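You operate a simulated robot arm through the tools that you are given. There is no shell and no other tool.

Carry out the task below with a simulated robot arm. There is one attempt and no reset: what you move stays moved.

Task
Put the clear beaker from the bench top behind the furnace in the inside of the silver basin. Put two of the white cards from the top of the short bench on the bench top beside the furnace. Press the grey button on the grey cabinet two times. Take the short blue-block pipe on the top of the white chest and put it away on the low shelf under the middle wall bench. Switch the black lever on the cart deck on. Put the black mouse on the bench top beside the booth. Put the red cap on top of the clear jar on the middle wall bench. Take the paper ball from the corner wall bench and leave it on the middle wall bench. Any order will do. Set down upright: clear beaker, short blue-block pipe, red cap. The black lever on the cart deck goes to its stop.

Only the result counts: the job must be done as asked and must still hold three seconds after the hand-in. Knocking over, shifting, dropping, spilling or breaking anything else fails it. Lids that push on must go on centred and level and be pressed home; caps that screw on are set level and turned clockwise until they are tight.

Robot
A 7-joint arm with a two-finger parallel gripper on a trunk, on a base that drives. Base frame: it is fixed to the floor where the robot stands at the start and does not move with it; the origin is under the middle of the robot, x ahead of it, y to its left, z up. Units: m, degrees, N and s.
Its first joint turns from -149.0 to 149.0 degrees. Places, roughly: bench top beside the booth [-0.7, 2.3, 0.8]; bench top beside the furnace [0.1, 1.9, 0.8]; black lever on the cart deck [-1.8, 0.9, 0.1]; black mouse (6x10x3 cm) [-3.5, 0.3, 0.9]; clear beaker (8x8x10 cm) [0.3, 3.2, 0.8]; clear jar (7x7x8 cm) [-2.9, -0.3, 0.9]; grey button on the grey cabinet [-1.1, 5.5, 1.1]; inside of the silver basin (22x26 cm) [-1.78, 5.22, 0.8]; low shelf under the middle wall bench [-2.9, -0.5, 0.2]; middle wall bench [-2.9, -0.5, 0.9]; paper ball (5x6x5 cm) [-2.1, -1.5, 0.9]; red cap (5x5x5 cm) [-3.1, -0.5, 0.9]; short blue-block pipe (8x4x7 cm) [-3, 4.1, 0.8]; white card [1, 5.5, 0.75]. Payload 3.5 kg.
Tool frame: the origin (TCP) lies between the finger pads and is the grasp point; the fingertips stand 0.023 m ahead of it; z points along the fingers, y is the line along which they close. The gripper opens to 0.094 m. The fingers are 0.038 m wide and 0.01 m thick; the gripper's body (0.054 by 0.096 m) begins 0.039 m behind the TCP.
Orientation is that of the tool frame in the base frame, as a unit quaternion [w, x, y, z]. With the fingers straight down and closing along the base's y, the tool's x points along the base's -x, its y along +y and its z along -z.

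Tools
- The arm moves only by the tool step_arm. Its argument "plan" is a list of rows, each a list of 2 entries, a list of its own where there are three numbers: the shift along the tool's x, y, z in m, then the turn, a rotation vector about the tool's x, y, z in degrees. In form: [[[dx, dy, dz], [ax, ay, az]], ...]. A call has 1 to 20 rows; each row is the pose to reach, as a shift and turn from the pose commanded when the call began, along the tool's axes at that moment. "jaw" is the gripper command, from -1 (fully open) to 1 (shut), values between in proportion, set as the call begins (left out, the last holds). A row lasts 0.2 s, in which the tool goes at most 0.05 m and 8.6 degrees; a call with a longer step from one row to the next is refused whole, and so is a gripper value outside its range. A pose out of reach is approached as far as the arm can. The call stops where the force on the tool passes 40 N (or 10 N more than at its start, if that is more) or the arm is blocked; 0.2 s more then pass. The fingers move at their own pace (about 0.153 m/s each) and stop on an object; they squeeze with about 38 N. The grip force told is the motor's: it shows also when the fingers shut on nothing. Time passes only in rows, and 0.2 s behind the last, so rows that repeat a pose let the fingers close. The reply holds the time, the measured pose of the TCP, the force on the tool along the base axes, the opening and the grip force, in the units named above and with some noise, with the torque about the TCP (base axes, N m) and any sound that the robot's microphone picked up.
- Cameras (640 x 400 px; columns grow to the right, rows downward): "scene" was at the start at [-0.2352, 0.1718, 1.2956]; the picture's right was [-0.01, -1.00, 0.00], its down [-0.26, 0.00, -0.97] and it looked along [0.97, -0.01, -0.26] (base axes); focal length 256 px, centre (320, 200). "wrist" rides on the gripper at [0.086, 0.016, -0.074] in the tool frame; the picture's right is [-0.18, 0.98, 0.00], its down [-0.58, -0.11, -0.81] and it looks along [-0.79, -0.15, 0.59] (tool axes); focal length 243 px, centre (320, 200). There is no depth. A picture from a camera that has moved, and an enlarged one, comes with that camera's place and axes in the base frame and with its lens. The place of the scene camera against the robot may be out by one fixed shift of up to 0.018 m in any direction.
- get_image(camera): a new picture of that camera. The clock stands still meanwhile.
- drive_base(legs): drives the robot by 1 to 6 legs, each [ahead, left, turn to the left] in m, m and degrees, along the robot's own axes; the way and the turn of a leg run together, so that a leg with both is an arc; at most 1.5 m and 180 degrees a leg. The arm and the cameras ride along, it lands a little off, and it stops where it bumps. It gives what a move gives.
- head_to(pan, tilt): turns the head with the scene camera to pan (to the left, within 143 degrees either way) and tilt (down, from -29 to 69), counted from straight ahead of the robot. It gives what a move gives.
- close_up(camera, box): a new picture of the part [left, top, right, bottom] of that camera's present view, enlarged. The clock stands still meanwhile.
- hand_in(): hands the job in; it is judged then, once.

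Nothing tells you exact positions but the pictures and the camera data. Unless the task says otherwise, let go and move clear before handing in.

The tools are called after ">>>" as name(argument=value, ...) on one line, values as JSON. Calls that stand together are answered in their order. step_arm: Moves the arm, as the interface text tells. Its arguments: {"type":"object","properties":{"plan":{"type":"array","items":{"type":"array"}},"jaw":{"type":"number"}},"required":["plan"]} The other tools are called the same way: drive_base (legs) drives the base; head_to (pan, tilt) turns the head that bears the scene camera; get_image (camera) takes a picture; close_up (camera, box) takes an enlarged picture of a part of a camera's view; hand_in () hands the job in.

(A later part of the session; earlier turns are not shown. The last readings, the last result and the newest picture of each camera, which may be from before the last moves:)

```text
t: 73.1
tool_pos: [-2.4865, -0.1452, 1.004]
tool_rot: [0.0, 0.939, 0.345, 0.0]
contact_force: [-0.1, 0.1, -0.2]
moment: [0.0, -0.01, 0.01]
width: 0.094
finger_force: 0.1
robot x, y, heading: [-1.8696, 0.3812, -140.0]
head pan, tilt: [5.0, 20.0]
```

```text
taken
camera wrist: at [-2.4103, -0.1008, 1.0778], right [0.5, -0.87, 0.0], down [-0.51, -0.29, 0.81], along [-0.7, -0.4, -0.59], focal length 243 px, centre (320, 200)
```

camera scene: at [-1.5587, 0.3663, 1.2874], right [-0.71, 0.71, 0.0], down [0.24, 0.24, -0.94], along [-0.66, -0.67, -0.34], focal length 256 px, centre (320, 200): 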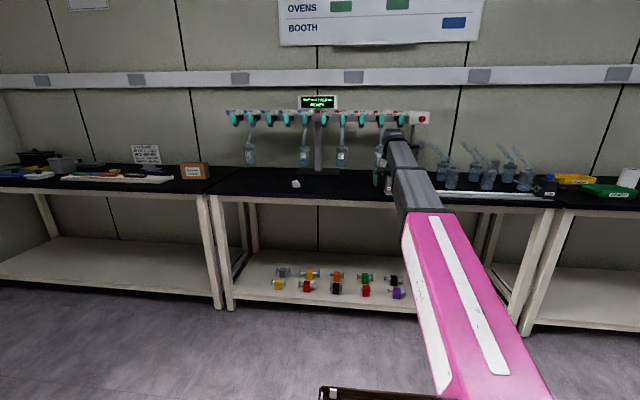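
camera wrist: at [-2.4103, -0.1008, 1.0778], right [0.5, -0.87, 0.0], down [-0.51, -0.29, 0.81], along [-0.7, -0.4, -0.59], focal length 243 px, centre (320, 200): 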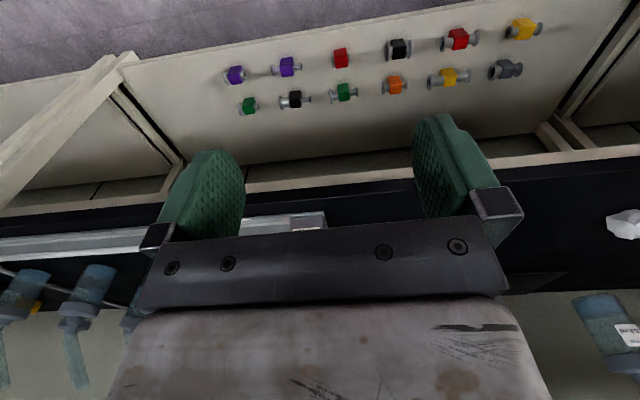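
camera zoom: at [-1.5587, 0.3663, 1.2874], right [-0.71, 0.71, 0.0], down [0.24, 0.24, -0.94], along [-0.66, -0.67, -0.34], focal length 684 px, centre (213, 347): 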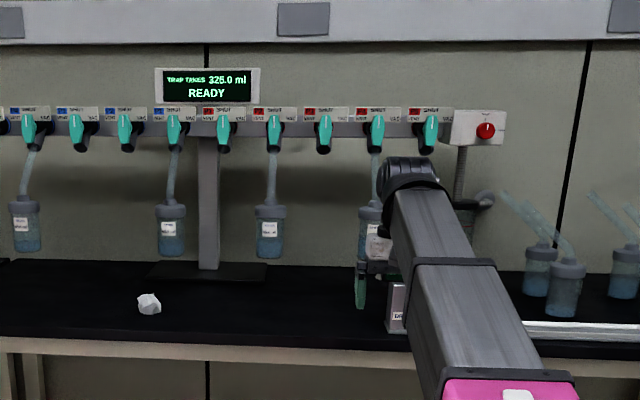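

The arm hides the cap. I'll swing it to the right for a clear view.

>>> step_arm(plan=[[[0.005, -0.045, 0], [0, 0, 0]], [[0.01, -0.09, 0], [0, 0, 0]], [[0.015, -0.135, 0], [0, 0, 0]], [[0.025, -0.18, 0], [0, 0, 0]], [[0.035, -0.225, 0], [0, 0, 0]], [[0.045, -0.27, 0], [0, 0, 0]], [[0.06, -0.315, 0], [0, 0, 0]], [[0.075, -0.36, 0], [0, 0, 0]], [[0.095, -0.405, 0], [0, 0, 0]], [[0.115, -0.45, 0], [0, 0, 0]], [[0.115, -0.45, 0], [0, 0, 0]]])

>>> close_up(camera="scene", box=[340, 90, 500, 190])

>>> close_up(camera="scene", box=[200, 90, 440, 240])

```text
t: 75.5
tool_pos: [-2.6913, 0.2741, 1.0034]
tool_rot: [0.0, 0.938, 0.346, 0.0]
contact_force: [1.3, 0.7, -0.4]
moment: [-0.02, 0.0, -0.01]
width: 0.0938
finger_force: 0.2
robot x, y, heading: [-1.8704, 0.3815, -139.8]
head pan, tilt: [5.0, 20.0]
```

```text
4.00 times, centred on (420, 140) of scene
camera zoom: at [-1.5587, 0.3663, 1.2874], right [-0.71, 0.71, 0.0], down [0.24, 0.24, -0.94], along [-0.66, -0.67, -0.34], focal length 1026 px, centre (-80, 440)
```

zoom: 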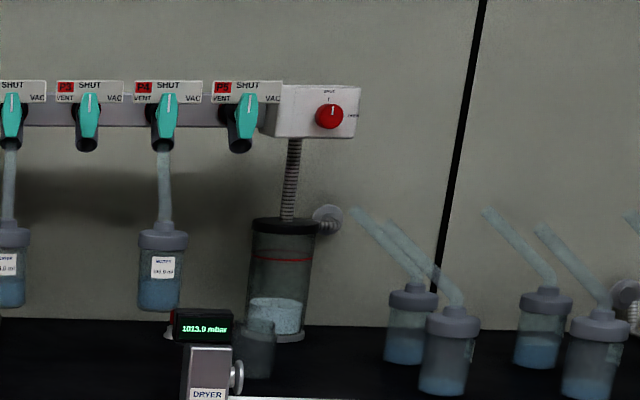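

```text
2.67 times, centred on (320, 165) of scene
camera zoom: at [-1.5587, 0.3663, 1.2874], right [-0.71, 0.71, 0.0], down [0.24, 0.24, -0.94], along [-0.66, -0.67, -0.34], focal length 684 px, centre (320, 293)
```

zoom: 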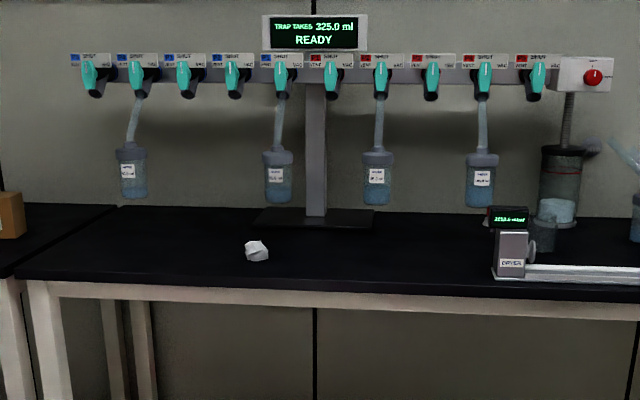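

The cap is behind the gauge and below the fourth hanging bottle; the clear jar is just right of the gauge. I'll move to the right and turn left about 26° so I can approach the cap diagonally, and look at it from there.

>>> drive_base(legs=[[0.2, -0.43, 0], [0, 0, 26]])

>>> head_to(pan=0, tilt=20)

>>> get_image(camera="scene")

>>> close_up(camera="scene", box=[200, 80, 400, 205])

```text
t: 77.5
tool_pos: [-2.9349, 0.4151, 1.0035]
tool_rot: [0.0, 0.954, 0.301, 0.0]
contact_force: [-0.1, 0.9, 0.5]
moment: [-0.01, 0.0, 0.0]
width: 0.0941
finger_force: 0.0
robot x, y, heading: [-2.1061, 0.4439, -145.3]
head pan, tilt: [5.0, 20.0]
stopped in leg 1: the robot was blocked; the commanded pose is now the measured one
```

```text
t: 78.2
tool_pos: [-2.935, 0.4146, 1.003]
tool_rot: [0.0, 0.954, 0.301, -0.001]
contact_force: [-0.2, 1.2, -0.3]
moment: [0.03, 0.0, -0.02]
width: 0.0939
finger_force: 0.0
robot x, y, heading: [-2.1055, 0.4489, -145.2]
head pan, tilt: [0.0, 20.0]
```

```text
taken
camera scene: at [-1.802, 0.4091, 1.2874], right [-0.57, 0.82, 0.0], down [0.28, 0.2, -0.94], along [-0.77, -0.54, -0.34], focal length 256 px, centre (320, 200)
```

scene: 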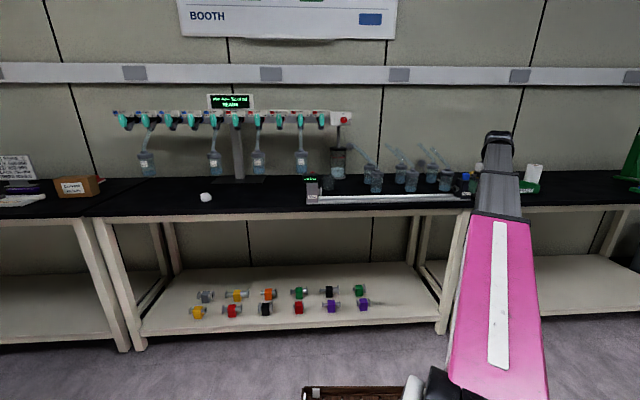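

```text
3.20 times, centred on (300, 142) of scene
camera zoom: at [-1.802, 0.4091, 1.2874], right [-0.57, 0.82, 0.0], down [0.28, 0.2, -0.94], along [-0.77, -0.54, -0.34], focal length 821 px, centre (384, 384)
```

zoom: 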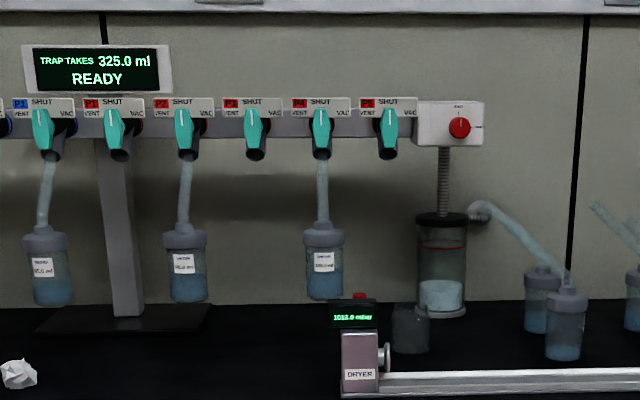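

The base bumped something on its right. I'll look at the right rear side to see what it is.

>>> head_to(pan=-100, tilt=45)

>>> get_image(camera="scene")

>>> head_to(pan=-142, tilt=45)

>>> get_image(camera="scene")

>>> head_to(pan=-60, tilt=45)

>>> get_image(camera="scene")

```text
t: 80.0
tool_pos: [-2.9352, 0.4143, 1.004]
tool_rot: [0.0, 0.954, 0.301, 0.0]
contact_force: [-0.1, 0.3, 0.2]
moment: [0.0, 0.0, 0.02]
width: 0.094
finger_force: 0.1
robot x, y, heading: [-2.1056, 0.4479, -145.0]
head pan, tilt: [-100.0, 45.0]
```

```text
taken
camera scene: at [-1.7597, 0.5361, 1.2487], right [0.91, 0.42, 0.0], down [0.3, -0.64, -0.71], along [-0.3, 0.64, -0.71], focal length 256 px, centre (320, 200)
```

scene: 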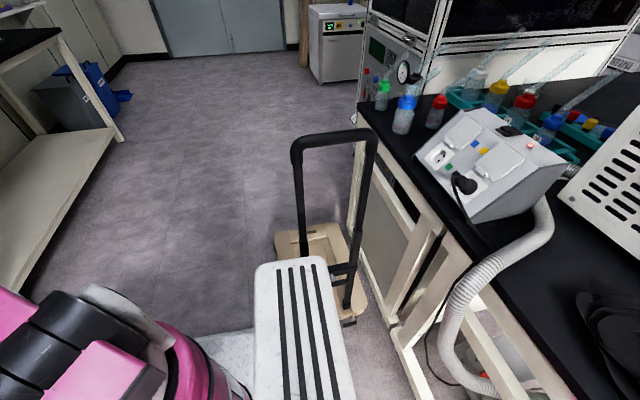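

```text
t: 81.0
tool_pos: [-2.9345, 0.4148, 1.0048]
tool_rot: [0.0, 0.954, 0.301, 0.0]
contact_force: [-0.1, 0.9, 0.2]
moment: [0.0, -0.02, 0.03]
width: 0.094
finger_force: 0.1
robot x, y, heading: [-2.1093, 0.4446, -145.3]
head pan, tilt: [-142.0, 45.0]
```

```text
taken
camera scene: at [-1.7015, 0.5399, 1.2487], right [0.96, -0.3, 0.0], down [-0.21, -0.68, -0.71], along [0.21, 0.68, -0.71], focal length 256 px, centre (320, 200)
```

scene: 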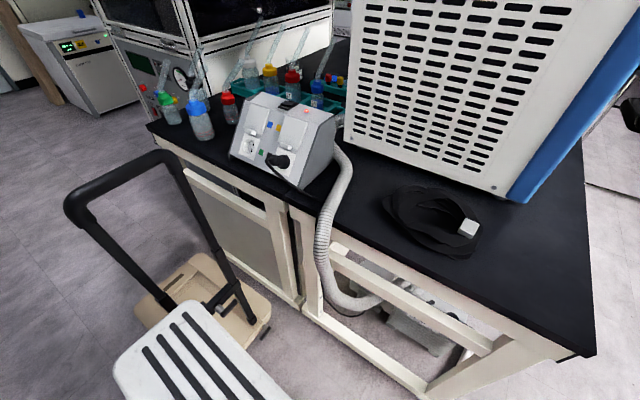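

```text
t: 82.6
tool_pos: [-2.9337, 0.414, 1.0041]
tool_rot: [0.001, 0.953, 0.302, -0.001]
contact_force: [0.1, 0.5, -0.8]
moment: [-0.01, -0.05, -0.02]
width: 0.0938
finger_force: 0.0
robot x, y, heading: [-2.1055, 0.4445, -145.2]
head pan, tilt: [-60.0, 45.0]
```

```text
taken
camera scene: at [-1.7991, 0.4969, 1.2487], right [0.43, 0.9, 0.0], down [0.64, -0.3, -0.71], along [-0.64, 0.3, -0.71], focal length 256 px, centre (320, 200)
```

scene: 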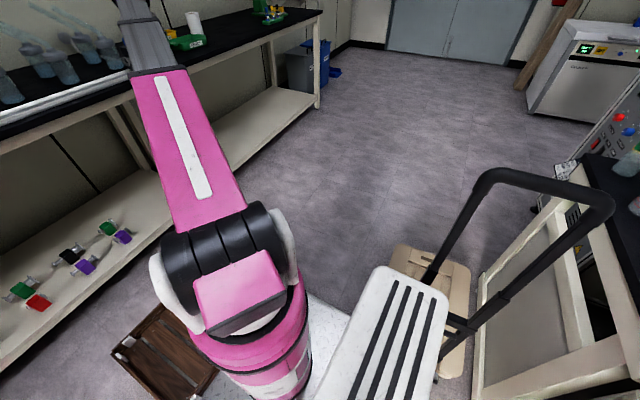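

I bumped the low trolley, whose handle and deck sit right behind me, so I'll stay clear of its side. First I'll pull the arm in, then drive ahead away from it.

>>> step_arm(plan=[[[0.0, 0.045, 0.01], [0, 0, 0]], [[0.0, 0.09, 0.02], [0, 0, 0]], [[0.0, 0.135, 0.03], [0, 0, 0]], [[0.0, 0.18, 0.03], [0, 0, 0]], [[0.0, 0.225, 0.03], [0, 0, 0]], [[0.0, 0.27, 0.03], [0, 0, 0]], [[0.02, 0.31, 0.03], [0, 0, 0]], [[0.04, 0.35, 0.03], [0, 0, 0]], [[0.04, 0.35, 0.03], [0, 0, 0]]])

>>> step_arm(plan=[[[0, 0, 0], [0, 0, 8.5]], [[0, 0, 0], [0, 0, 17]], [[0, 0, 0], [0, 0, 25.5]], [[0, 0, 0], [0, 0, 34]], [[0, 0, 0], [0, 0, 42.5]], [[0, 0, 0], [0, 0, 51]], [[0, 0, 0], [0, 0, 59.5]], [[0, 0, 0], [0, 0, 68]], [[0, 0, 0], [0, 0, 76.5]], [[0, 0, 0], [0, 0, 85]], [[0, 0, 0], [0, 0, 90]], [[0, 0, 0], [0, 0, 90]]])

```text
t: 84.6
tool_pos: [-2.7017, 0.1498, 0.9729]
tool_rot: [-0.001, 0.953, 0.302, 0.0]
contact_force: [0.4, 0.8, 0.0]
moment: [0.03, -0.01, -0.02]
width: 0.0939
finger_force: 0.0
robot x, y, heading: [-2.1037, 0.4474, -145.2]
head pan, tilt: [-60.0, 45.0]
```

```text
t: 87.2
tool_pos: [-2.7011, 0.1511, 0.9733]
tool_rot: [0.0, 0.887, -0.462, 0.001]
contact_force: [0.3, -0.4, -0.7]
moment: [-0.02, 0.0, 0.01]
width: 0.0941
finger_force: 0.1
robot x, y, heading: [-2.1065, 0.4493, -145.3]
head pan, tilt: [-60.0, 45.0]
```

The 90° roll worked; I'll try another 90° so the wrist camera ends up on top when tilted.

>>> step_arm(plan=[[[0, 0, 0], [0, 0, 8.5]], [[0, 0, 0], [0, 0, 17]], [[0, 0, 0], [0, 0, 25.5]], [[0, 0, 0], [0, 0, 34]], [[0, 0, 0], [0, 0, 42.5]], [[0, 0, 0], [0, 0, 51]], [[0, 0, 0], [0, 0, 59.5]], [[0, 0, 0], [0, 0, 68]], [[0, 0, 0], [0, 0, 76.5]], [[0, 0, 0], [0, 0, 85]], [[0, 0, 0], [0, 0, 90]], [[0, 0, 0], [0, 0, 90]]])

```text
t: 89.8
tool_pos: [-2.7005, 0.1522, 0.9728]
tool_rot: [0.0, -0.301, 0.954, 0.0]
contact_force: [0.2, -0.2, -0.2]
moment: [0.02, -0.02, 0.01]
width: 0.0939
finger_force: 0.0
robot x, y, heading: [-2.1064, 0.4473, -145.3]
head pan, tilt: [-60.0, 45.0]
```

Flipping works. Now I'll drive ahead away from the trolley, straighten up and shift right, staying short of the bench.

>>> drive_base(legs=[[0.25, 0, 0], [0, 0, 5.2], [0, -0.23, 0]])

>>> head_to(pan=20, tilt=20)

>>> get_image(camera="scene")

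>>> close_up(camera="scene", box=[240, 60, 440, 185])

>>> get_image(camera="wrist")

```text
t: 93.4
tool_pos: [-3.0251, 0.1304, 0.9732]
tool_rot: [0.001, -0.344, 0.939, 0.0]
contact_force: [-0.2, 0.4, -0.2]
moment: [-0.01, -0.03, 0.01]
width: 0.0942
finger_force: 0.2
robot x, y, heading: [-2.46, 0.4807, -140.2]
head pan, tilt: [-60.0, 45.0]
```

```text
t: 95.0
tool_pos: [-3.0265, 0.13, 0.9733]
tool_rot: [0.0, -0.343, 0.939, 0.0]
contact_force: [0.5, 0.2, 1.1]
moment: [0.03, -0.03, 0.0]
width: 0.094
finger_force: 0.0
robot x, y, heading: [-2.4631, 0.4787, -140.2]
head pan, tilt: [20.0, 20.0]
```

```text
taken
camera scene: at [-2.1304, 0.4462, 1.2874], right [-0.87, 0.5, 0.0], down [0.17, 0.3, -0.94], along [-0.47, -0.81, -0.34], focal length 256 px, centre (320, 200)
```

scene: 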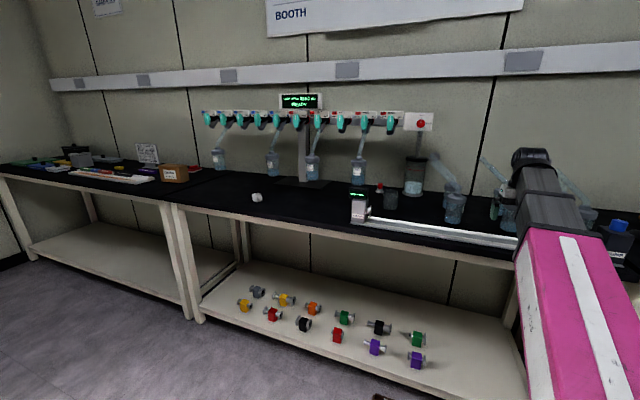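

```text
3.20 times, centred on (340, 122) of scene
camera zoom: at [-2.1304, 0.4462, 1.2874], right [-0.87, 0.5, 0.0], down [0.17, 0.3, -0.94], along [-0.47, -0.81, -0.34], focal length 821 px, centre (256, 448)
```

zoom: 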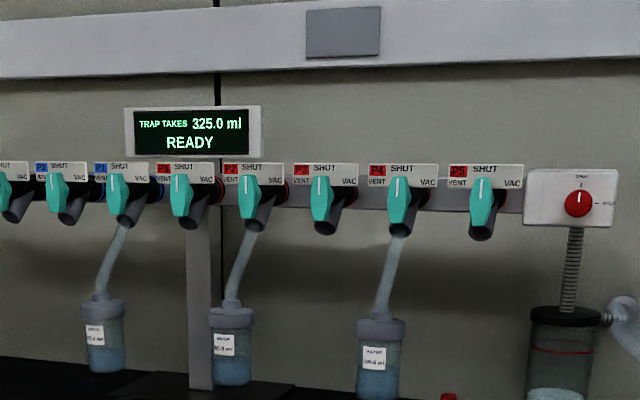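

```text
taken
camera wrist: at [-3.1019, 0.0861, 1.0476], right [-0.49, 0.87, 0.0], down [0.51, 0.29, 0.81], along [0.7, 0.4, -0.59], focal length 243 px, centre (320, 200)
```

wrist: 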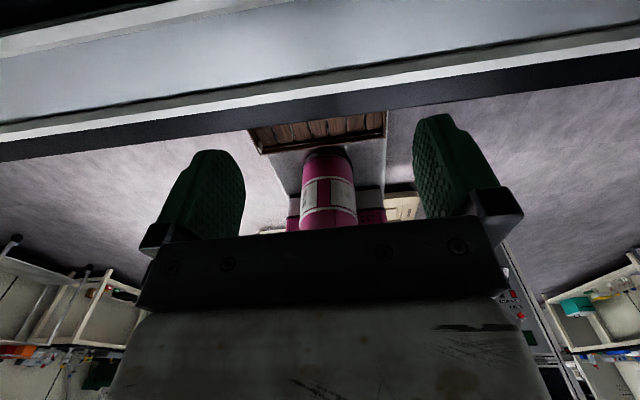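

Now the cap and jar are visible from the right. I'll zoom in on them.

>>> close_up(camera="scene", box=[330, 150, 450, 225])

>>> head_to(pan=-10, tilt=20)

>>> get_image(camera="scene")

```text
5.33 times, centred on (390, 188) of scene
camera zoom: at [-2.1304, 0.4462, 1.2874], right [-0.87, 0.5, 0.0], down [0.17, 0.3, -0.94], along [-0.47, -0.81, -0.34], focal length 1368 px, centre (-53, 267)
```

zoom: 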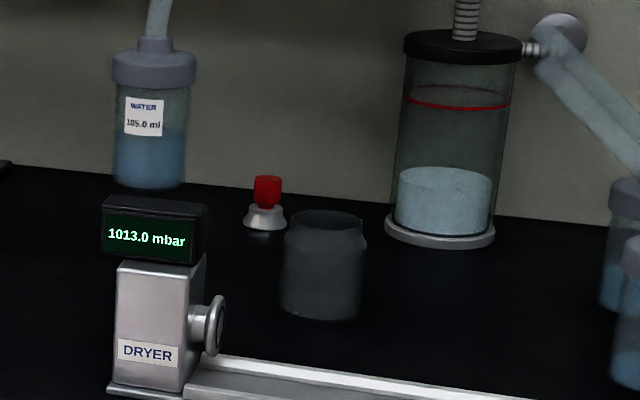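

```text
t: 95.9
tool_pos: [-3.0252, 0.13, 0.974]
tool_rot: [0.0, -0.343, 0.939, 0.0]
contact_force: [-0.3, -0.8, 0.1]
moment: [0.01, 0.0, -0.01]
width: 0.094
finger_force: 0.0
robot x, y, heading: [-2.4589, 0.4769, -140.2]
head pan, tilt: [-10.0, 20.0]
```

```text
taken
camera scene: at [-2.1643, 0.4803, 1.2874], right [-0.5, 0.87, 0.0], down [0.3, 0.17, -0.94], along [-0.81, -0.47, -0.34], focal length 256 px, centre (320, 200)
```

scene: 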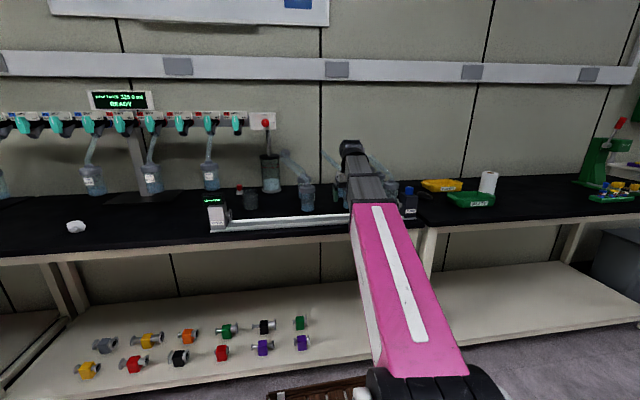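

I now have good estimates: cap at about (-3.06, -0.52), jar at (-2.94, -0.325). I'll yaw the tool 22° left and pitch it forward about 55° for a low diagonal approach.

>>> step_arm(plan=[[[0, 0, 0], [0, 0, -7.5]], [[0, 0, 0], [0, 0, -15]], [[0, 0, 0], [0, 0, -22]], [[0, 0, 0], [0, 0, -22]]])

>>> step_arm(plan=[[[0, 0, 0], [0, 8, 0]], [[0, 0, -0.01], [0, 16, 0]], [[0, 0, -0.02], [0, 24, 0]], [[0, 0, -0.03], [0, 32, 0]], [[0, 0, -0.04], [0, 40, 0]], [[0, 0, -0.05], [0, 48, 0]], [[0, 0, -0.06], [0, 55, 0]], [[0, 0, -0.06], [0, 55, 0]]])

>>> get_image(camera="wrist")

>>> get_image(camera="scene")

```text
t: 96.9
tool_pos: [-3.0263, 0.1289, 0.9739]
tool_rot: [0.0, -0.517, 0.856, 0.0]
contact_force: [0.8, 0.2, 0.3]
moment: [0.03, -0.01, 0.01]
width: 0.094
finger_force: 0.1
robot x, y, heading: [-2.4644, 0.4787, -140.2]
head pan, tilt: [-10.0, 20.0]
```

```text
t: 98.7
tool_pos: [-3.0255, 0.1295, 1.0344]
tool_rot: [-0.396, -0.458, 0.759, -0.238]
contact_force: [0.4, 0.8, 0.4]
moment: [0.01, 0.02, 0.01]
width: 0.0941
finger_force: 0.0
robot x, y, heading: [-2.462, 0.479, -140.2]
head pan, tilt: [-10.0, 20.0]
```

```text
taken
camera wrist: at [-3.0348, 0.1475, 1.1465], right [-0.82, 0.55, -0.15], down [0.56, 0.83, -0.02], along [0.12, -0.1, -0.99], focal length 243 px, centre (320, 200)
```

wrist: 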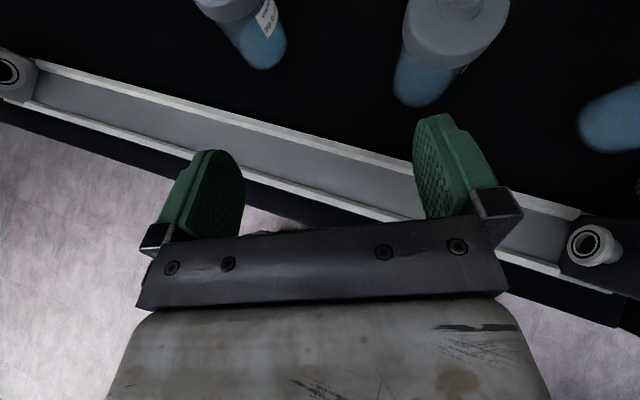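

```text
taken
camera scene: at [-2.1644, 0.4803, 1.2874], right [-0.5, 0.87, 0.0], down [0.3, 0.17, -0.94], along [-0.81, -0.47, -0.34], focal length 256 px, centre (320, 200)
```

scene: 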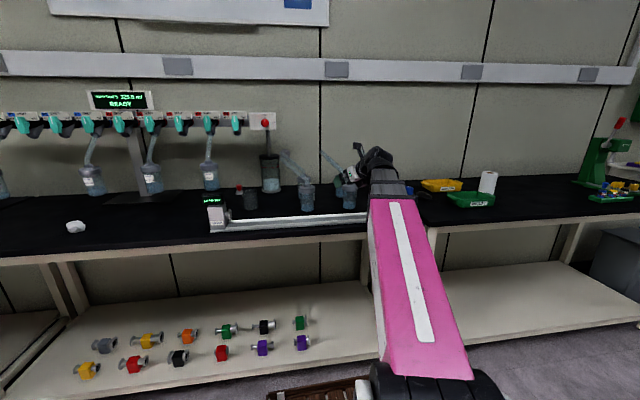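

The wrist camera now looks down over the tool. I'll shift the arm left so it lines up with the jar/cap line, then drive forward a bit.

>>> step_arm(plan=[[[0.011, -0.04, 0.012], [0, 0, 0]], [[0.023, -0.08, 0.024], [0, 0, 0]], [[0.034, -0.12, 0.036], [0, 0, 0]], [[0.046, -0.16, 0.048], [0, 0, 0]], [[0.057, -0.2, 0.06], [0, 0, 0]], [[0.068, -0.24, 0.071], [0, 0, 0]], [[0.08, -0.28, 0.083], [0, 0, 0]], [[0.091, -0.319, 0.095], [0, 0, 0]], [[0.091, -0.319, 0.095], [0, 0, 0]]])

>>> get_image(camera="wrist")

>>> get_image(camera="scene")

```text
t: 100.7
tool_pos: [-2.8161, -0.1265, 1.0535]
tool_rot: [-0.395, -0.466, 0.754, -0.242]
contact_force: [0.1, 0.1, 0.5]
moment: [0.01, 0.03, 0.01]
width: 0.0941
finger_force: 0.0
out of reach, approached as far as the arm can: row 8, 9
robot x, y, heading: [-2.4627, 0.4769, -140.0]
head pan, tilt: [-10.0, 20.0]
```

```text
taken
camera wrist: at [-2.8253, -0.1095, 1.1654], right [-0.83, 0.54, -0.15], down [0.54, 0.84, -0.02], along [0.11, -0.09, -0.99], focal length 243 px, centre (320, 200)
```

wrist: 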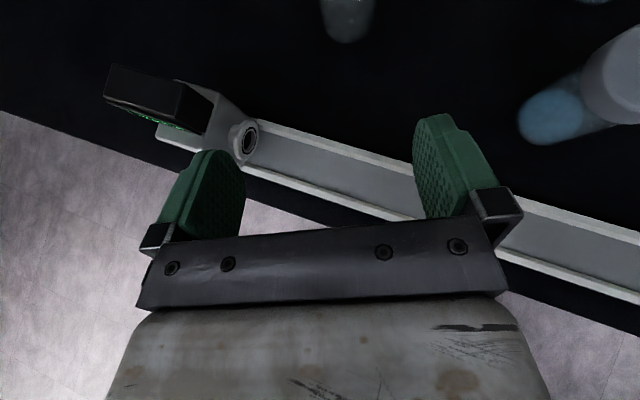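

```text
taken
camera scene: at [-2.1643, 0.4803, 1.2874], right [-0.5, 0.87, 0.0], down [0.3, 0.17, -0.94], along [-0.81, -0.47, -0.34], focal length 256 px, centre (320, 200)
```

scene: 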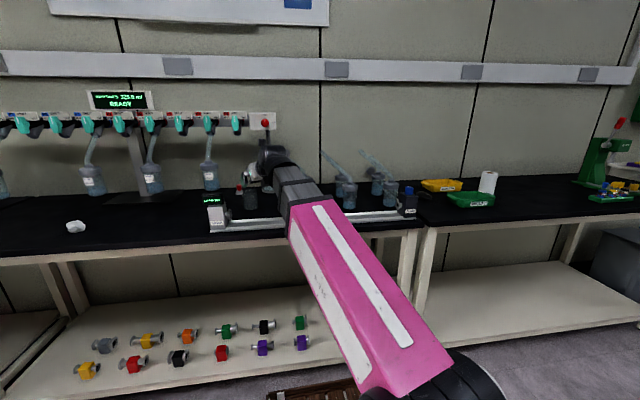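

The arm is almost where I wanted. I'll drive ahead 0.17 m and check the wrist view.

>>> drive_base(legs=[[0.17, 0, 0]])

>>> get_image(camera="wrist")

```text
t: 102.2
tool_pos: [-2.9463, -0.2364, 1.0535]
tool_rot: [-0.394, -0.466, 0.754, -0.242]
contact_force: [-0.9, -0.6, -0.4]
moment: [-0.04, 0.0, 0.0]
width: 0.0937
finger_force: 0.0
robot x, y, heading: [-2.5884, 0.3686, -140.1]
head pan, tilt: [-10.0, 20.0]
```

```text
taken
camera wrist: at [-2.956, -0.2189, 1.1654], right [-0.83, 0.54, -0.15], down [0.54, 0.84, -0.02], along [0.11, -0.09, -0.99], focal length 243 px, centre (320, 200)
```

wrist: 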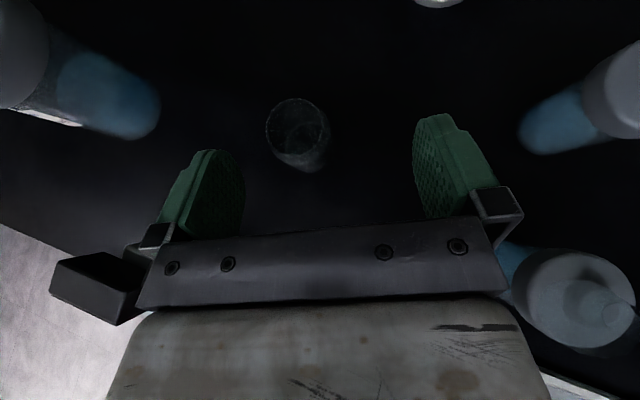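

Jar directly below-ahead, about (-2.947, -0.309). I'll advance along the tool axis over the jar toward the cap and look again.

>>> step_arm(plan=[[[0.005, -0.003, 0.04], [0, 0, 0]], [[0.01, -0.006, 0.08], [0, 0, 0]], [[0.02, -0.009, 0.12], [0, 0, 0]], [[0.03, -0.012, 0.16], [0, 0, 0]], [[0.035, -0.014, 0.2], [0, 0, 0]], [[0.035, -0.014, 0.2], [0, 0, 0]]])

>>> get_image(camera="wrist")

>>> get_image(camera="scene")

```text
t: 103.6
tool_pos: [-3.0239, -0.4039, 0.9676]
tool_rot: [-0.394, -0.47, 0.751, -0.243]
contact_force: [-0.5, 0.5, 0.9]
moment: [0.01, 0.01, 0.01]
width: 0.0938
finger_force: 0.0
out of reach, approached as far as the arm can: row 4, 5, 6
robot x, y, heading: [-2.5886, 0.3644, -140.0]
head pan, tilt: [-10.0, 20.0]
```

```text
taken
camera wrist: at [-3.0324, -0.3862, 1.0794], right [-0.84, 0.53, -0.15], down [0.53, 0.85, -0.02], along [0.11, -0.09, -0.99], focal length 243 px, centre (320, 200)
```

wrist: 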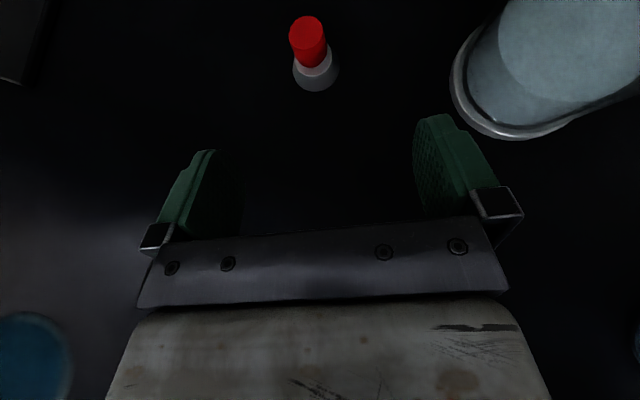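

```text
taken
camera scene: at [-2.295, 0.371, 1.2874], right [-0.5, 0.87, 0.0], down [0.3, 0.17, -0.94], along [-0.81, -0.47, -0.34], focal length 256 px, centre (320, 200)
```

scene: 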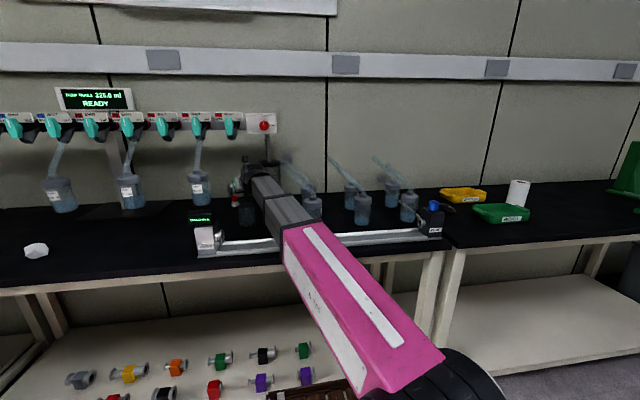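

The red cap stem is in view at about (-3.067, -0.507). I'll let the tool yaw a few degrees left (it's near a joint limit) and continue in toward the stem.

>>> step_arm(plan=[[[0.004, -0.002, 0.025], [1.6, 0, -1.1]], [[0.008, -0.004, 0.05], [3.2, 0, -2.2]], [[0.012, -0.006, 0.085], [4.9, 0, -3.4]], [[0.012, -0.006, 0.085], [4.9, 0, -3.4]]])

>>> get_image(camera="wrist")

```text
t: 104.6
tool_pos: [-3.0527, -0.4744, 0.9276]
tool_rot: [-0.381, -0.505, 0.729, -0.261]
contact_force: [0.2, 0.6, 0.0]
moment: [0.0, 0.0, 0.02]
width: 0.0939
finger_force: 0.1
robot x, y, heading: [-2.5893, 0.3679, -140.0]
head pan, tilt: [-10.0, 20.0]
```

```text
taken
camera wrist: at [-3.0633, -0.4578, 1.0404], right [-0.88, 0.45, -0.15], down [0.45, 0.89, -0.02], along [0.12, -0.08, -0.99], focal length 243 px, centre (320, 200)
```

wrist: 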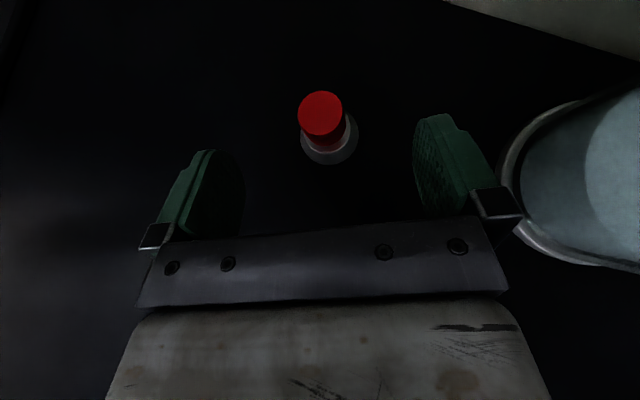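

The stem is nearly centred; about 4 cm further along the tool axis. Then I'll close gently.

>>> step_arm(plan=[[[0.0025, 0.001, 0.02], [0, 0, 0]], [[0.005, 0.0023, 0.0414], [0, 0, 0]], [[0.005, 0.0023, 0.0414], [0, 0, 0]]])

>>> get_image(camera="wrist")

```text
t: 105.4
tool_pos: [-3.0696, -0.5077, 0.909]
tool_rot: [-0.382, -0.505, 0.729, -0.262]
contact_force: [0.1, 0.0, -0.4]
moment: [0.02, 0.01, -0.02]
width: 0.0941
finger_force: 0.0
robot x, y, heading: [-2.5936, 0.3695, -139.8]
head pan, tilt: [-10.0, 20.0]
```

```text
taken
camera wrist: at [-3.0785, -0.4912, 1.0203], right [-0.88, 0.45, -0.15], down [0.45, 0.89, -0.02], along [0.12, -0.08, -0.99], focal length 243 px, centre (320, 200)
```

wrist: 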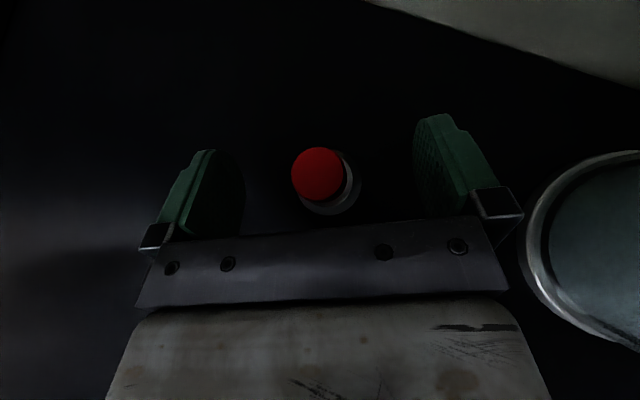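

The stem sits between the fingers. Closing now.

>>> step_arm(plan=[[[0, 0, 0], [0, 0, 0]], [[0, 0, 0], [0, 0, 0]], [[0, 0, 0], [0, 0, 0]]], jaw=1)

>>> get_image(camera="wrist")

```text
t: 106.2
tool_pos: [-3.0676, -0.5078, 0.9085]
tool_rot: [-0.382, -0.505, 0.729, -0.262]
contact_force: [-0.2, 0.0, 2.0]
moment: [-0.07, 0.01, -0.02]
width: 0.026
finger_force: 38.4
robot x, y, heading: [-2.5893, 0.3695, -140.1]
head pan, tilt: [-10.0, 20.0]
```

```text
taken
camera wrist: at [-3.0785, -0.4911, 1.0205], right [-0.88, 0.45, -0.15], down [0.45, 0.89, -0.02], along [0.12, -0.08, -0.99], focal length 243 px, centre (320, 200)
```

wrist: 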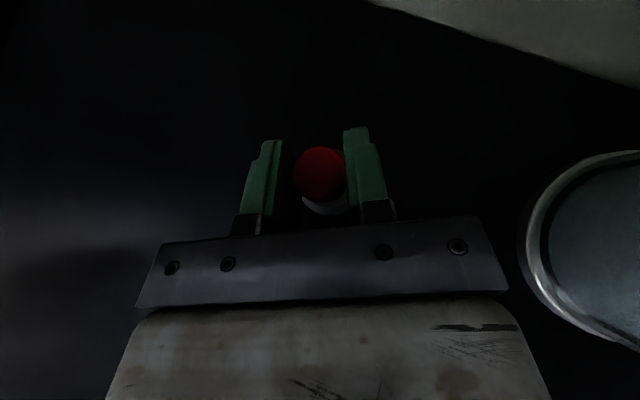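

The cap is gripped. I'll lift it and retreat to a point above the jar, then check alignment.

>>> step_arm(plan=[[[0.025, 0, -0.017], [0, 0, 0]], [[0.049, 0, -0.034], [0, 0, 0]], [[0.0354, -0.007, -0.071], [0, 0, 0]], [[0.0218, -0.014, -0.108], [0, 0, 0]], [[0.008, -0.021, -0.145], [0, 0, 0]], [[-0.0054, -0.028, -0.182], [0, 0, 0]], [[-0.019, -0.035, -0.219], [0, 0, 0]], [[-0.0325, -0.042, -0.256], [0, 0, 0]], [[-0.0325, -0.042, -0.256], [0, 0, 0]]])

>>> get_image(camera="wrist")

>>> head_to(pan=10, tilt=20)

>>> close_up(camera="scene", box=[230, 120, 390, 220])

```text
t: 108.2
tool_pos: [-2.9474, -0.3091, 1.028]
tool_rot: [-0.381, -0.505, 0.73, -0.26]
contact_force: [0.1, -1.4, -0.9]
moment: [0.02, -0.04, -0.04]
width: 0.0257
finger_force: 38.0
robot x, y, heading: [-2.5904, 0.3726, -139.8]
head pan, tilt: [-10.0, 20.0]
```

```text
taken
camera wrist: at [-2.9574, -0.2928, 1.141], right [-0.88, 0.45, -0.15], down [0.45, 0.89, -0.01], along [0.12, -0.08, -0.99], focal length 243 px, centre (320, 200)
```

wrist: 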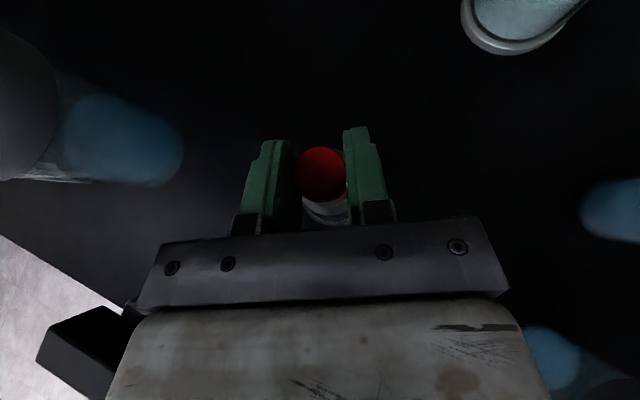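

```text
t: 109.0
tool_pos: [-2.9467, -0.3096, 1.0284]
tool_rot: [-0.381, -0.505, 0.729, -0.262]
contact_force: [-0.5, 0.5, -0.5]
moment: [-0.02, -0.01, -0.01]
width: 0.0257
finger_force: 38.3
robot x, y, heading: [-2.5897, 0.3681, -140.0]
head pan, tilt: [10.0, 20.0]
```

```text
4.00 times, centred on (310, 170) of scene
camera zoom: at [-2.2743, 0.3462, 1.2874], right [-0.77, 0.64, 0.0], down [0.22, 0.26, -0.94], along [-0.6, -0.72, -0.34], focal length 1026 px, centre (360, 320)
```

zoom: 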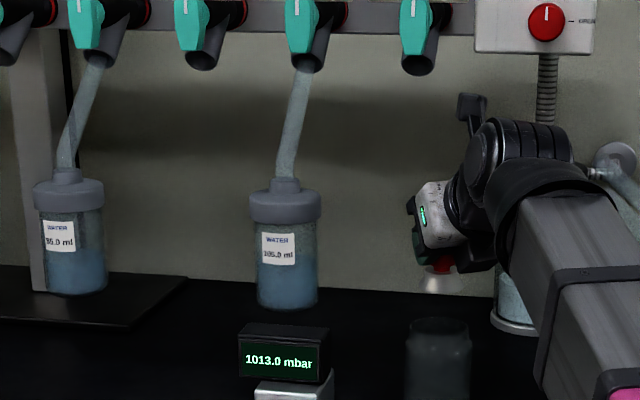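

The cap hovers right over the jar. I'll zoom in to verify the alignment.

>>> close_up(camera="scene", box=[310, 175, 374, 215])

>>> close_up(camera="wrist", box=[260, 130, 380, 230])

```text
10.00 times, centred on (342, 195) of scene
camera zoom: at [-2.2743, 0.3462, 1.2874], right [-0.77, 0.64, 0.0], down [0.22, 0.26, -0.94], along [-0.6, -0.72, -0.34], focal length 2564 px, centre (100, 250)
```

zoom: 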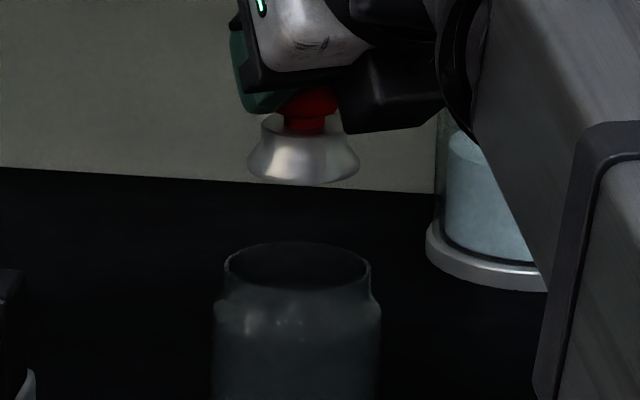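

```text
4.00 times, centred on (320, 180) of wrist
camera zoom: at [-2.9574, -0.2929, 1.141], right [-0.88, 0.45, -0.15], down [0.45, 0.89, -0.02], along [0.12, -0.08, -0.99], focal length 970 px, centre (320, 280)
```

zoom: 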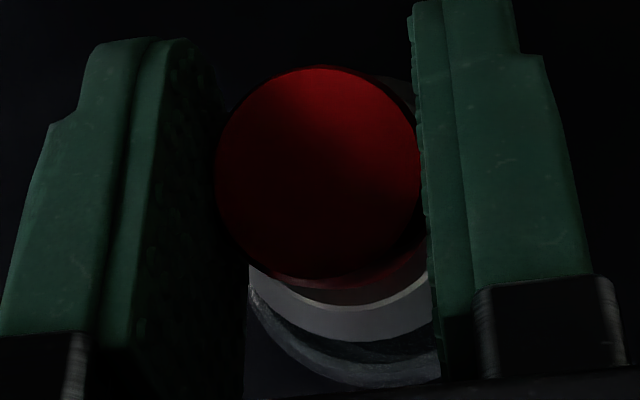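

Alignment looks good to a few millimetres. I'll lower in small steps, watching the force.

>>> step_arm(plan=[[[-0.0123, 0, 0.0086], [0, 0, 0]], [[-0.0246, 0, 0.0172], [0, 0, 0]], [[-0.0287, 0, 0.0201], [0, 0, 0]], [[-0.0287, 0, 0.0201], [0, 0, 0]]])

>>> close_up(camera="scene", box=[310, 175, 374, 215])

```text
t: 110.0
tool_pos: [-2.9481, -0.3096, 0.9919]
tool_rot: [-0.382, -0.504, 0.729, -0.261]
contact_force: [-0.3, -0.1, -1.0]
moment: [0.03, -0.01, 0.02]
width: 0.0255
finger_force: 37.9
robot x, y, heading: [-2.5898, 0.369, -140.1]
head pan, tilt: [10.0, 20.0]
```

```text
10.00 times, centred on (342, 195) of scene
camera zoom: at [-2.2742, 0.3462, 1.2874], right [-0.77, 0.64, 0.0], down [0.22, 0.26, -0.94], along [-0.6, -0.72, -0.34], focal length 2564 px, centre (100, 250)
```

zoom: 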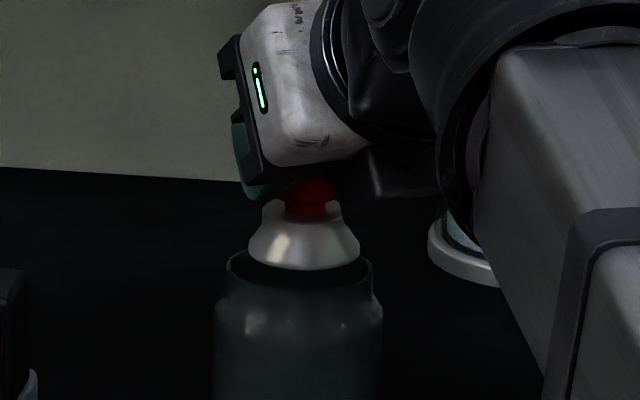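

The cap is just above the rim. I'll lower a few more millimetres in small steps to feel whether it rests on top.

>>> step_arm(plan=[[[-0.0016, 0, 0.0011], [0, 0, 0]], [[-0.0033, 0, 0.0023], [0, 0, 0]], [[-0.0033, 0, 0.0023], [0, 0, 0]]])

>>> step_arm(plan=[[[-0.0016, 0, 0.0011], [0, 0, 0]], [[-0.0033, 0, 0.0023], [0, 0, 0]], [[-0.0033, 0, 0.0023], [0, 0, 0]]])

>>> close_up(camera="scene", box=[310, 175, 374, 215])

```text
t: 110.8
tool_pos: [-2.9483, -0.3106, 0.9893]
tool_rot: [-0.381, -0.505, 0.729, -0.262]
contact_force: [-0.2, 1.2, -1.6]
moment: [0.02, -0.04, 0.0]
width: 0.0261
finger_force: 38.3
robot x, y, heading: [-2.5911, 0.3722, -140.0]
head pan, tilt: [10.0, 20.0]
```

```text
t: 111.6
tool_pos: [-2.9477, -0.3099, 0.9868]
tool_rot: [-0.384, -0.503, 0.729, -0.262]
contact_force: [-0.3, 0.6, 36.8]
moment: [-0.3, -0.04, -0.12]
width: 0.0259
finger_force: 38.1
robot x, y, heading: [-2.5901, 0.3673, -140.3]
head pan, tilt: [10.0, 20.0]
```

```text
10.00 times, centred on (342, 195) of scene
camera zoom: at [-2.2738, 0.347, 1.2873], right [-0.77, 0.64, 0.0], down [0.22, 0.26, -0.94], along [-0.6, -0.72, -0.34], focal length 2564 px, centre (100, 250)
```

zoom: 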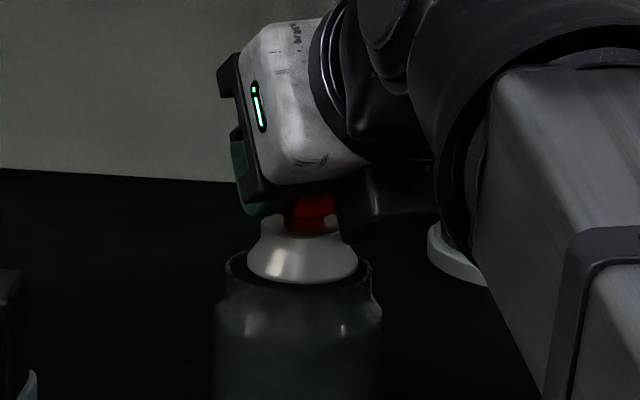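

It's resting on the jar's top (firm contact, level). I'll ease the pressure, release, and retreat along the tool axis.

>>> step_arm(plan=[[[0.0012, 0, -0.0008], [0, 0, 0]], [[0.0012, 0, -0.0008], [0, 0, 0]]])

>>> step_arm(plan=[[[0, 0, 0], [0, 0, 0]], [[0, 0, 0], [0, 0, 0]], [[0, 0, 0], [0, 0, 0]]], jaw=-1)

>>> close_up(camera="scene", box=[310, 175, 374, 215])

>>> get_image(camera="wrist")

```text
t: 112.2
tool_pos: [-2.9477, -0.3105, 0.9861]
tool_rot: [-0.383, -0.504, 0.728, -0.263]
contact_force: [-0.6, -5.6, 24.0]
moment: [-0.76, 0.07, -0.05]
width: 0.0257
finger_force: 37.9
robot x, y, heading: [-2.591, 0.3704, -140.1]
head pan, tilt: [10.0, 20.0]
```

```text
t: 113.0
tool_pos: [-2.9481, -0.3089, 0.9857]
tool_rot: [-0.381, -0.505, 0.729, -0.261]
contact_force: [-0.3, 0.6, -0.4]
moment: [-0.02, -0.01, -0.03]
width: 0.0941
finger_force: 0.1
robot x, y, heading: [-2.5872, 0.3679, -139.9]
head pan, tilt: [10.0, 20.0]
```

```text
10.00 times, centred on (342, 195) of scene
camera zoom: at [-2.2742, 0.3462, 1.2874], right [-0.77, 0.64, 0.0], down [0.22, 0.26, -0.94], along [-0.6, -0.72, -0.34], focal length 2564 px, centre (100, 250)
```

zoom: 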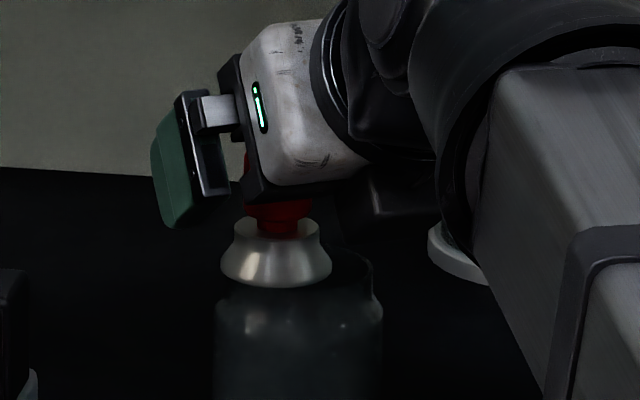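

```text
taken
camera wrist: at [-2.9582, -0.2929, 1.0984], right [-0.88, 0.45, -0.15], down [0.45, 0.89, -0.01], along [0.12, -0.08, -0.99], focal length 243 px, centre (320, 200)
```

wrist: 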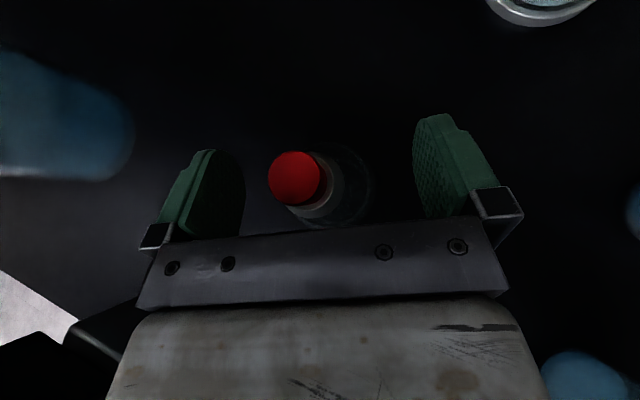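

The cap shifted about 1 cm left when the fingers opened. I'll close again to recentre it, and release more gently.

>>> step_arm(plan=[[[0, 0, 0], [0, 0, 0]], [[0, 0, 0], [0, 0, 0]], [[0, 0, 0], [0, 0, 0]], [[0, 0, 0], [0, 0, 0]]], jaw=1)

>>> close_up(camera="scene", box=[310, 175, 374, 215])

```text
t: 114.0
tool_pos: [-2.948, -0.3099, 0.9866]
tool_rot: [-0.382, -0.504, 0.728, -0.262]
contact_force: [-3.7, -2.5, 16.2]
moment: [-0.44, 0.14, -0.06]
width: 0.0258
finger_force: 38.0
robot x, y, heading: [-2.5898, 0.3717, -139.9]
head pan, tilt: [10.0, 20.0]
```

```text
10.00 times, centred on (342, 195) of scene
camera zoom: at [-2.2742, 0.3465, 1.2874], right [-0.77, 0.64, 0.0], down [0.22, 0.26, -0.94], along [-0.6, -0.72, -0.34], focal length 2564 px, centre (100, 250)
```

zoom: 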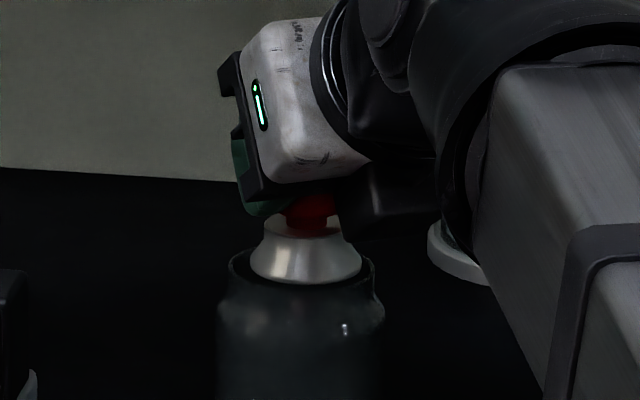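

Recentred. I'll lift about 1 mm to unload, then open in small increments.

>>> step_arm(plan=[[[0.0008, 0, -0.0006], [0, 0, 0]], [[0.0012, 0, -0.0008], [0, 0, 0]], [[0.0012, 0, -0.0008], [0, 0, 0]]])

>>> step_arm(plan=[[[0, 0, 0], [0, 0, 0]], [[0, 0, 0], [0, 0, 0]]], jaw=0.43)

>>> step_arm(plan=[[[0, 0, 0], [0, 0, 0]], [[0, 0, 0], [0, 0, 0]]], jaw=0.38)

>>> close_up(camera="scene", box=[310, 175, 374, 215])

```text
t: 114.8
tool_pos: [-2.9475, -0.3083, 0.9866]
tool_rot: [-0.381, -0.505, 0.729, -0.261]
contact_force: [-0.4, -0.1, 0.2]
moment: [-0.01, 0.0, 0.02]
width: 0.0258
finger_force: 37.7
robot x, y, heading: [-2.5885, 0.3669, -140.2]
head pan, tilt: [10.0, 20.0]
```

```text
t: 115.4
tool_pos: [-2.9478, -0.3092, 0.9872]
tool_rot: [-0.381, -0.505, 0.729, -0.262]
contact_force: [0.8, 0.0, 0.6]
moment: [-0.04, 0.0, 0.0]
width: 0.027
finger_force: 0.2
robot x, y, heading: [-2.5873, 0.3649, -140.3]
head pan, tilt: [10.0, 20.0]
```

```text
t: 116.0
tool_pos: [-2.9478, -0.3087, 0.9868]
tool_rot: [-0.381, -0.505, 0.729, -0.262]
contact_force: [-0.1, -0.4, 1.2]
moment: [0.01, 0.01, 0.02]
width: 0.0292
finger_force: 0.1
robot x, y, heading: [-2.5929, 0.3654, -140.1]
head pan, tilt: [10.0, 20.0]
```

```text
10.00 times, centred on (342, 195) of scene
camera zoom: at [-2.2742, 0.3462, 1.2874], right [-0.77, 0.64, 0.0], down [0.22, 0.26, -0.94], along [-0.6, -0.72, -0.34], focal length 2564 px, centre (100, 250)
```

zoom: 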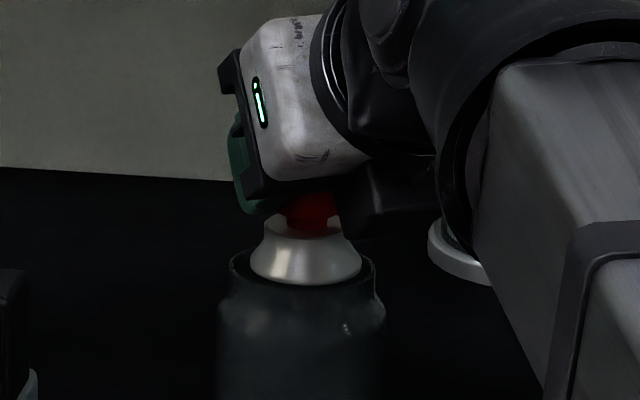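

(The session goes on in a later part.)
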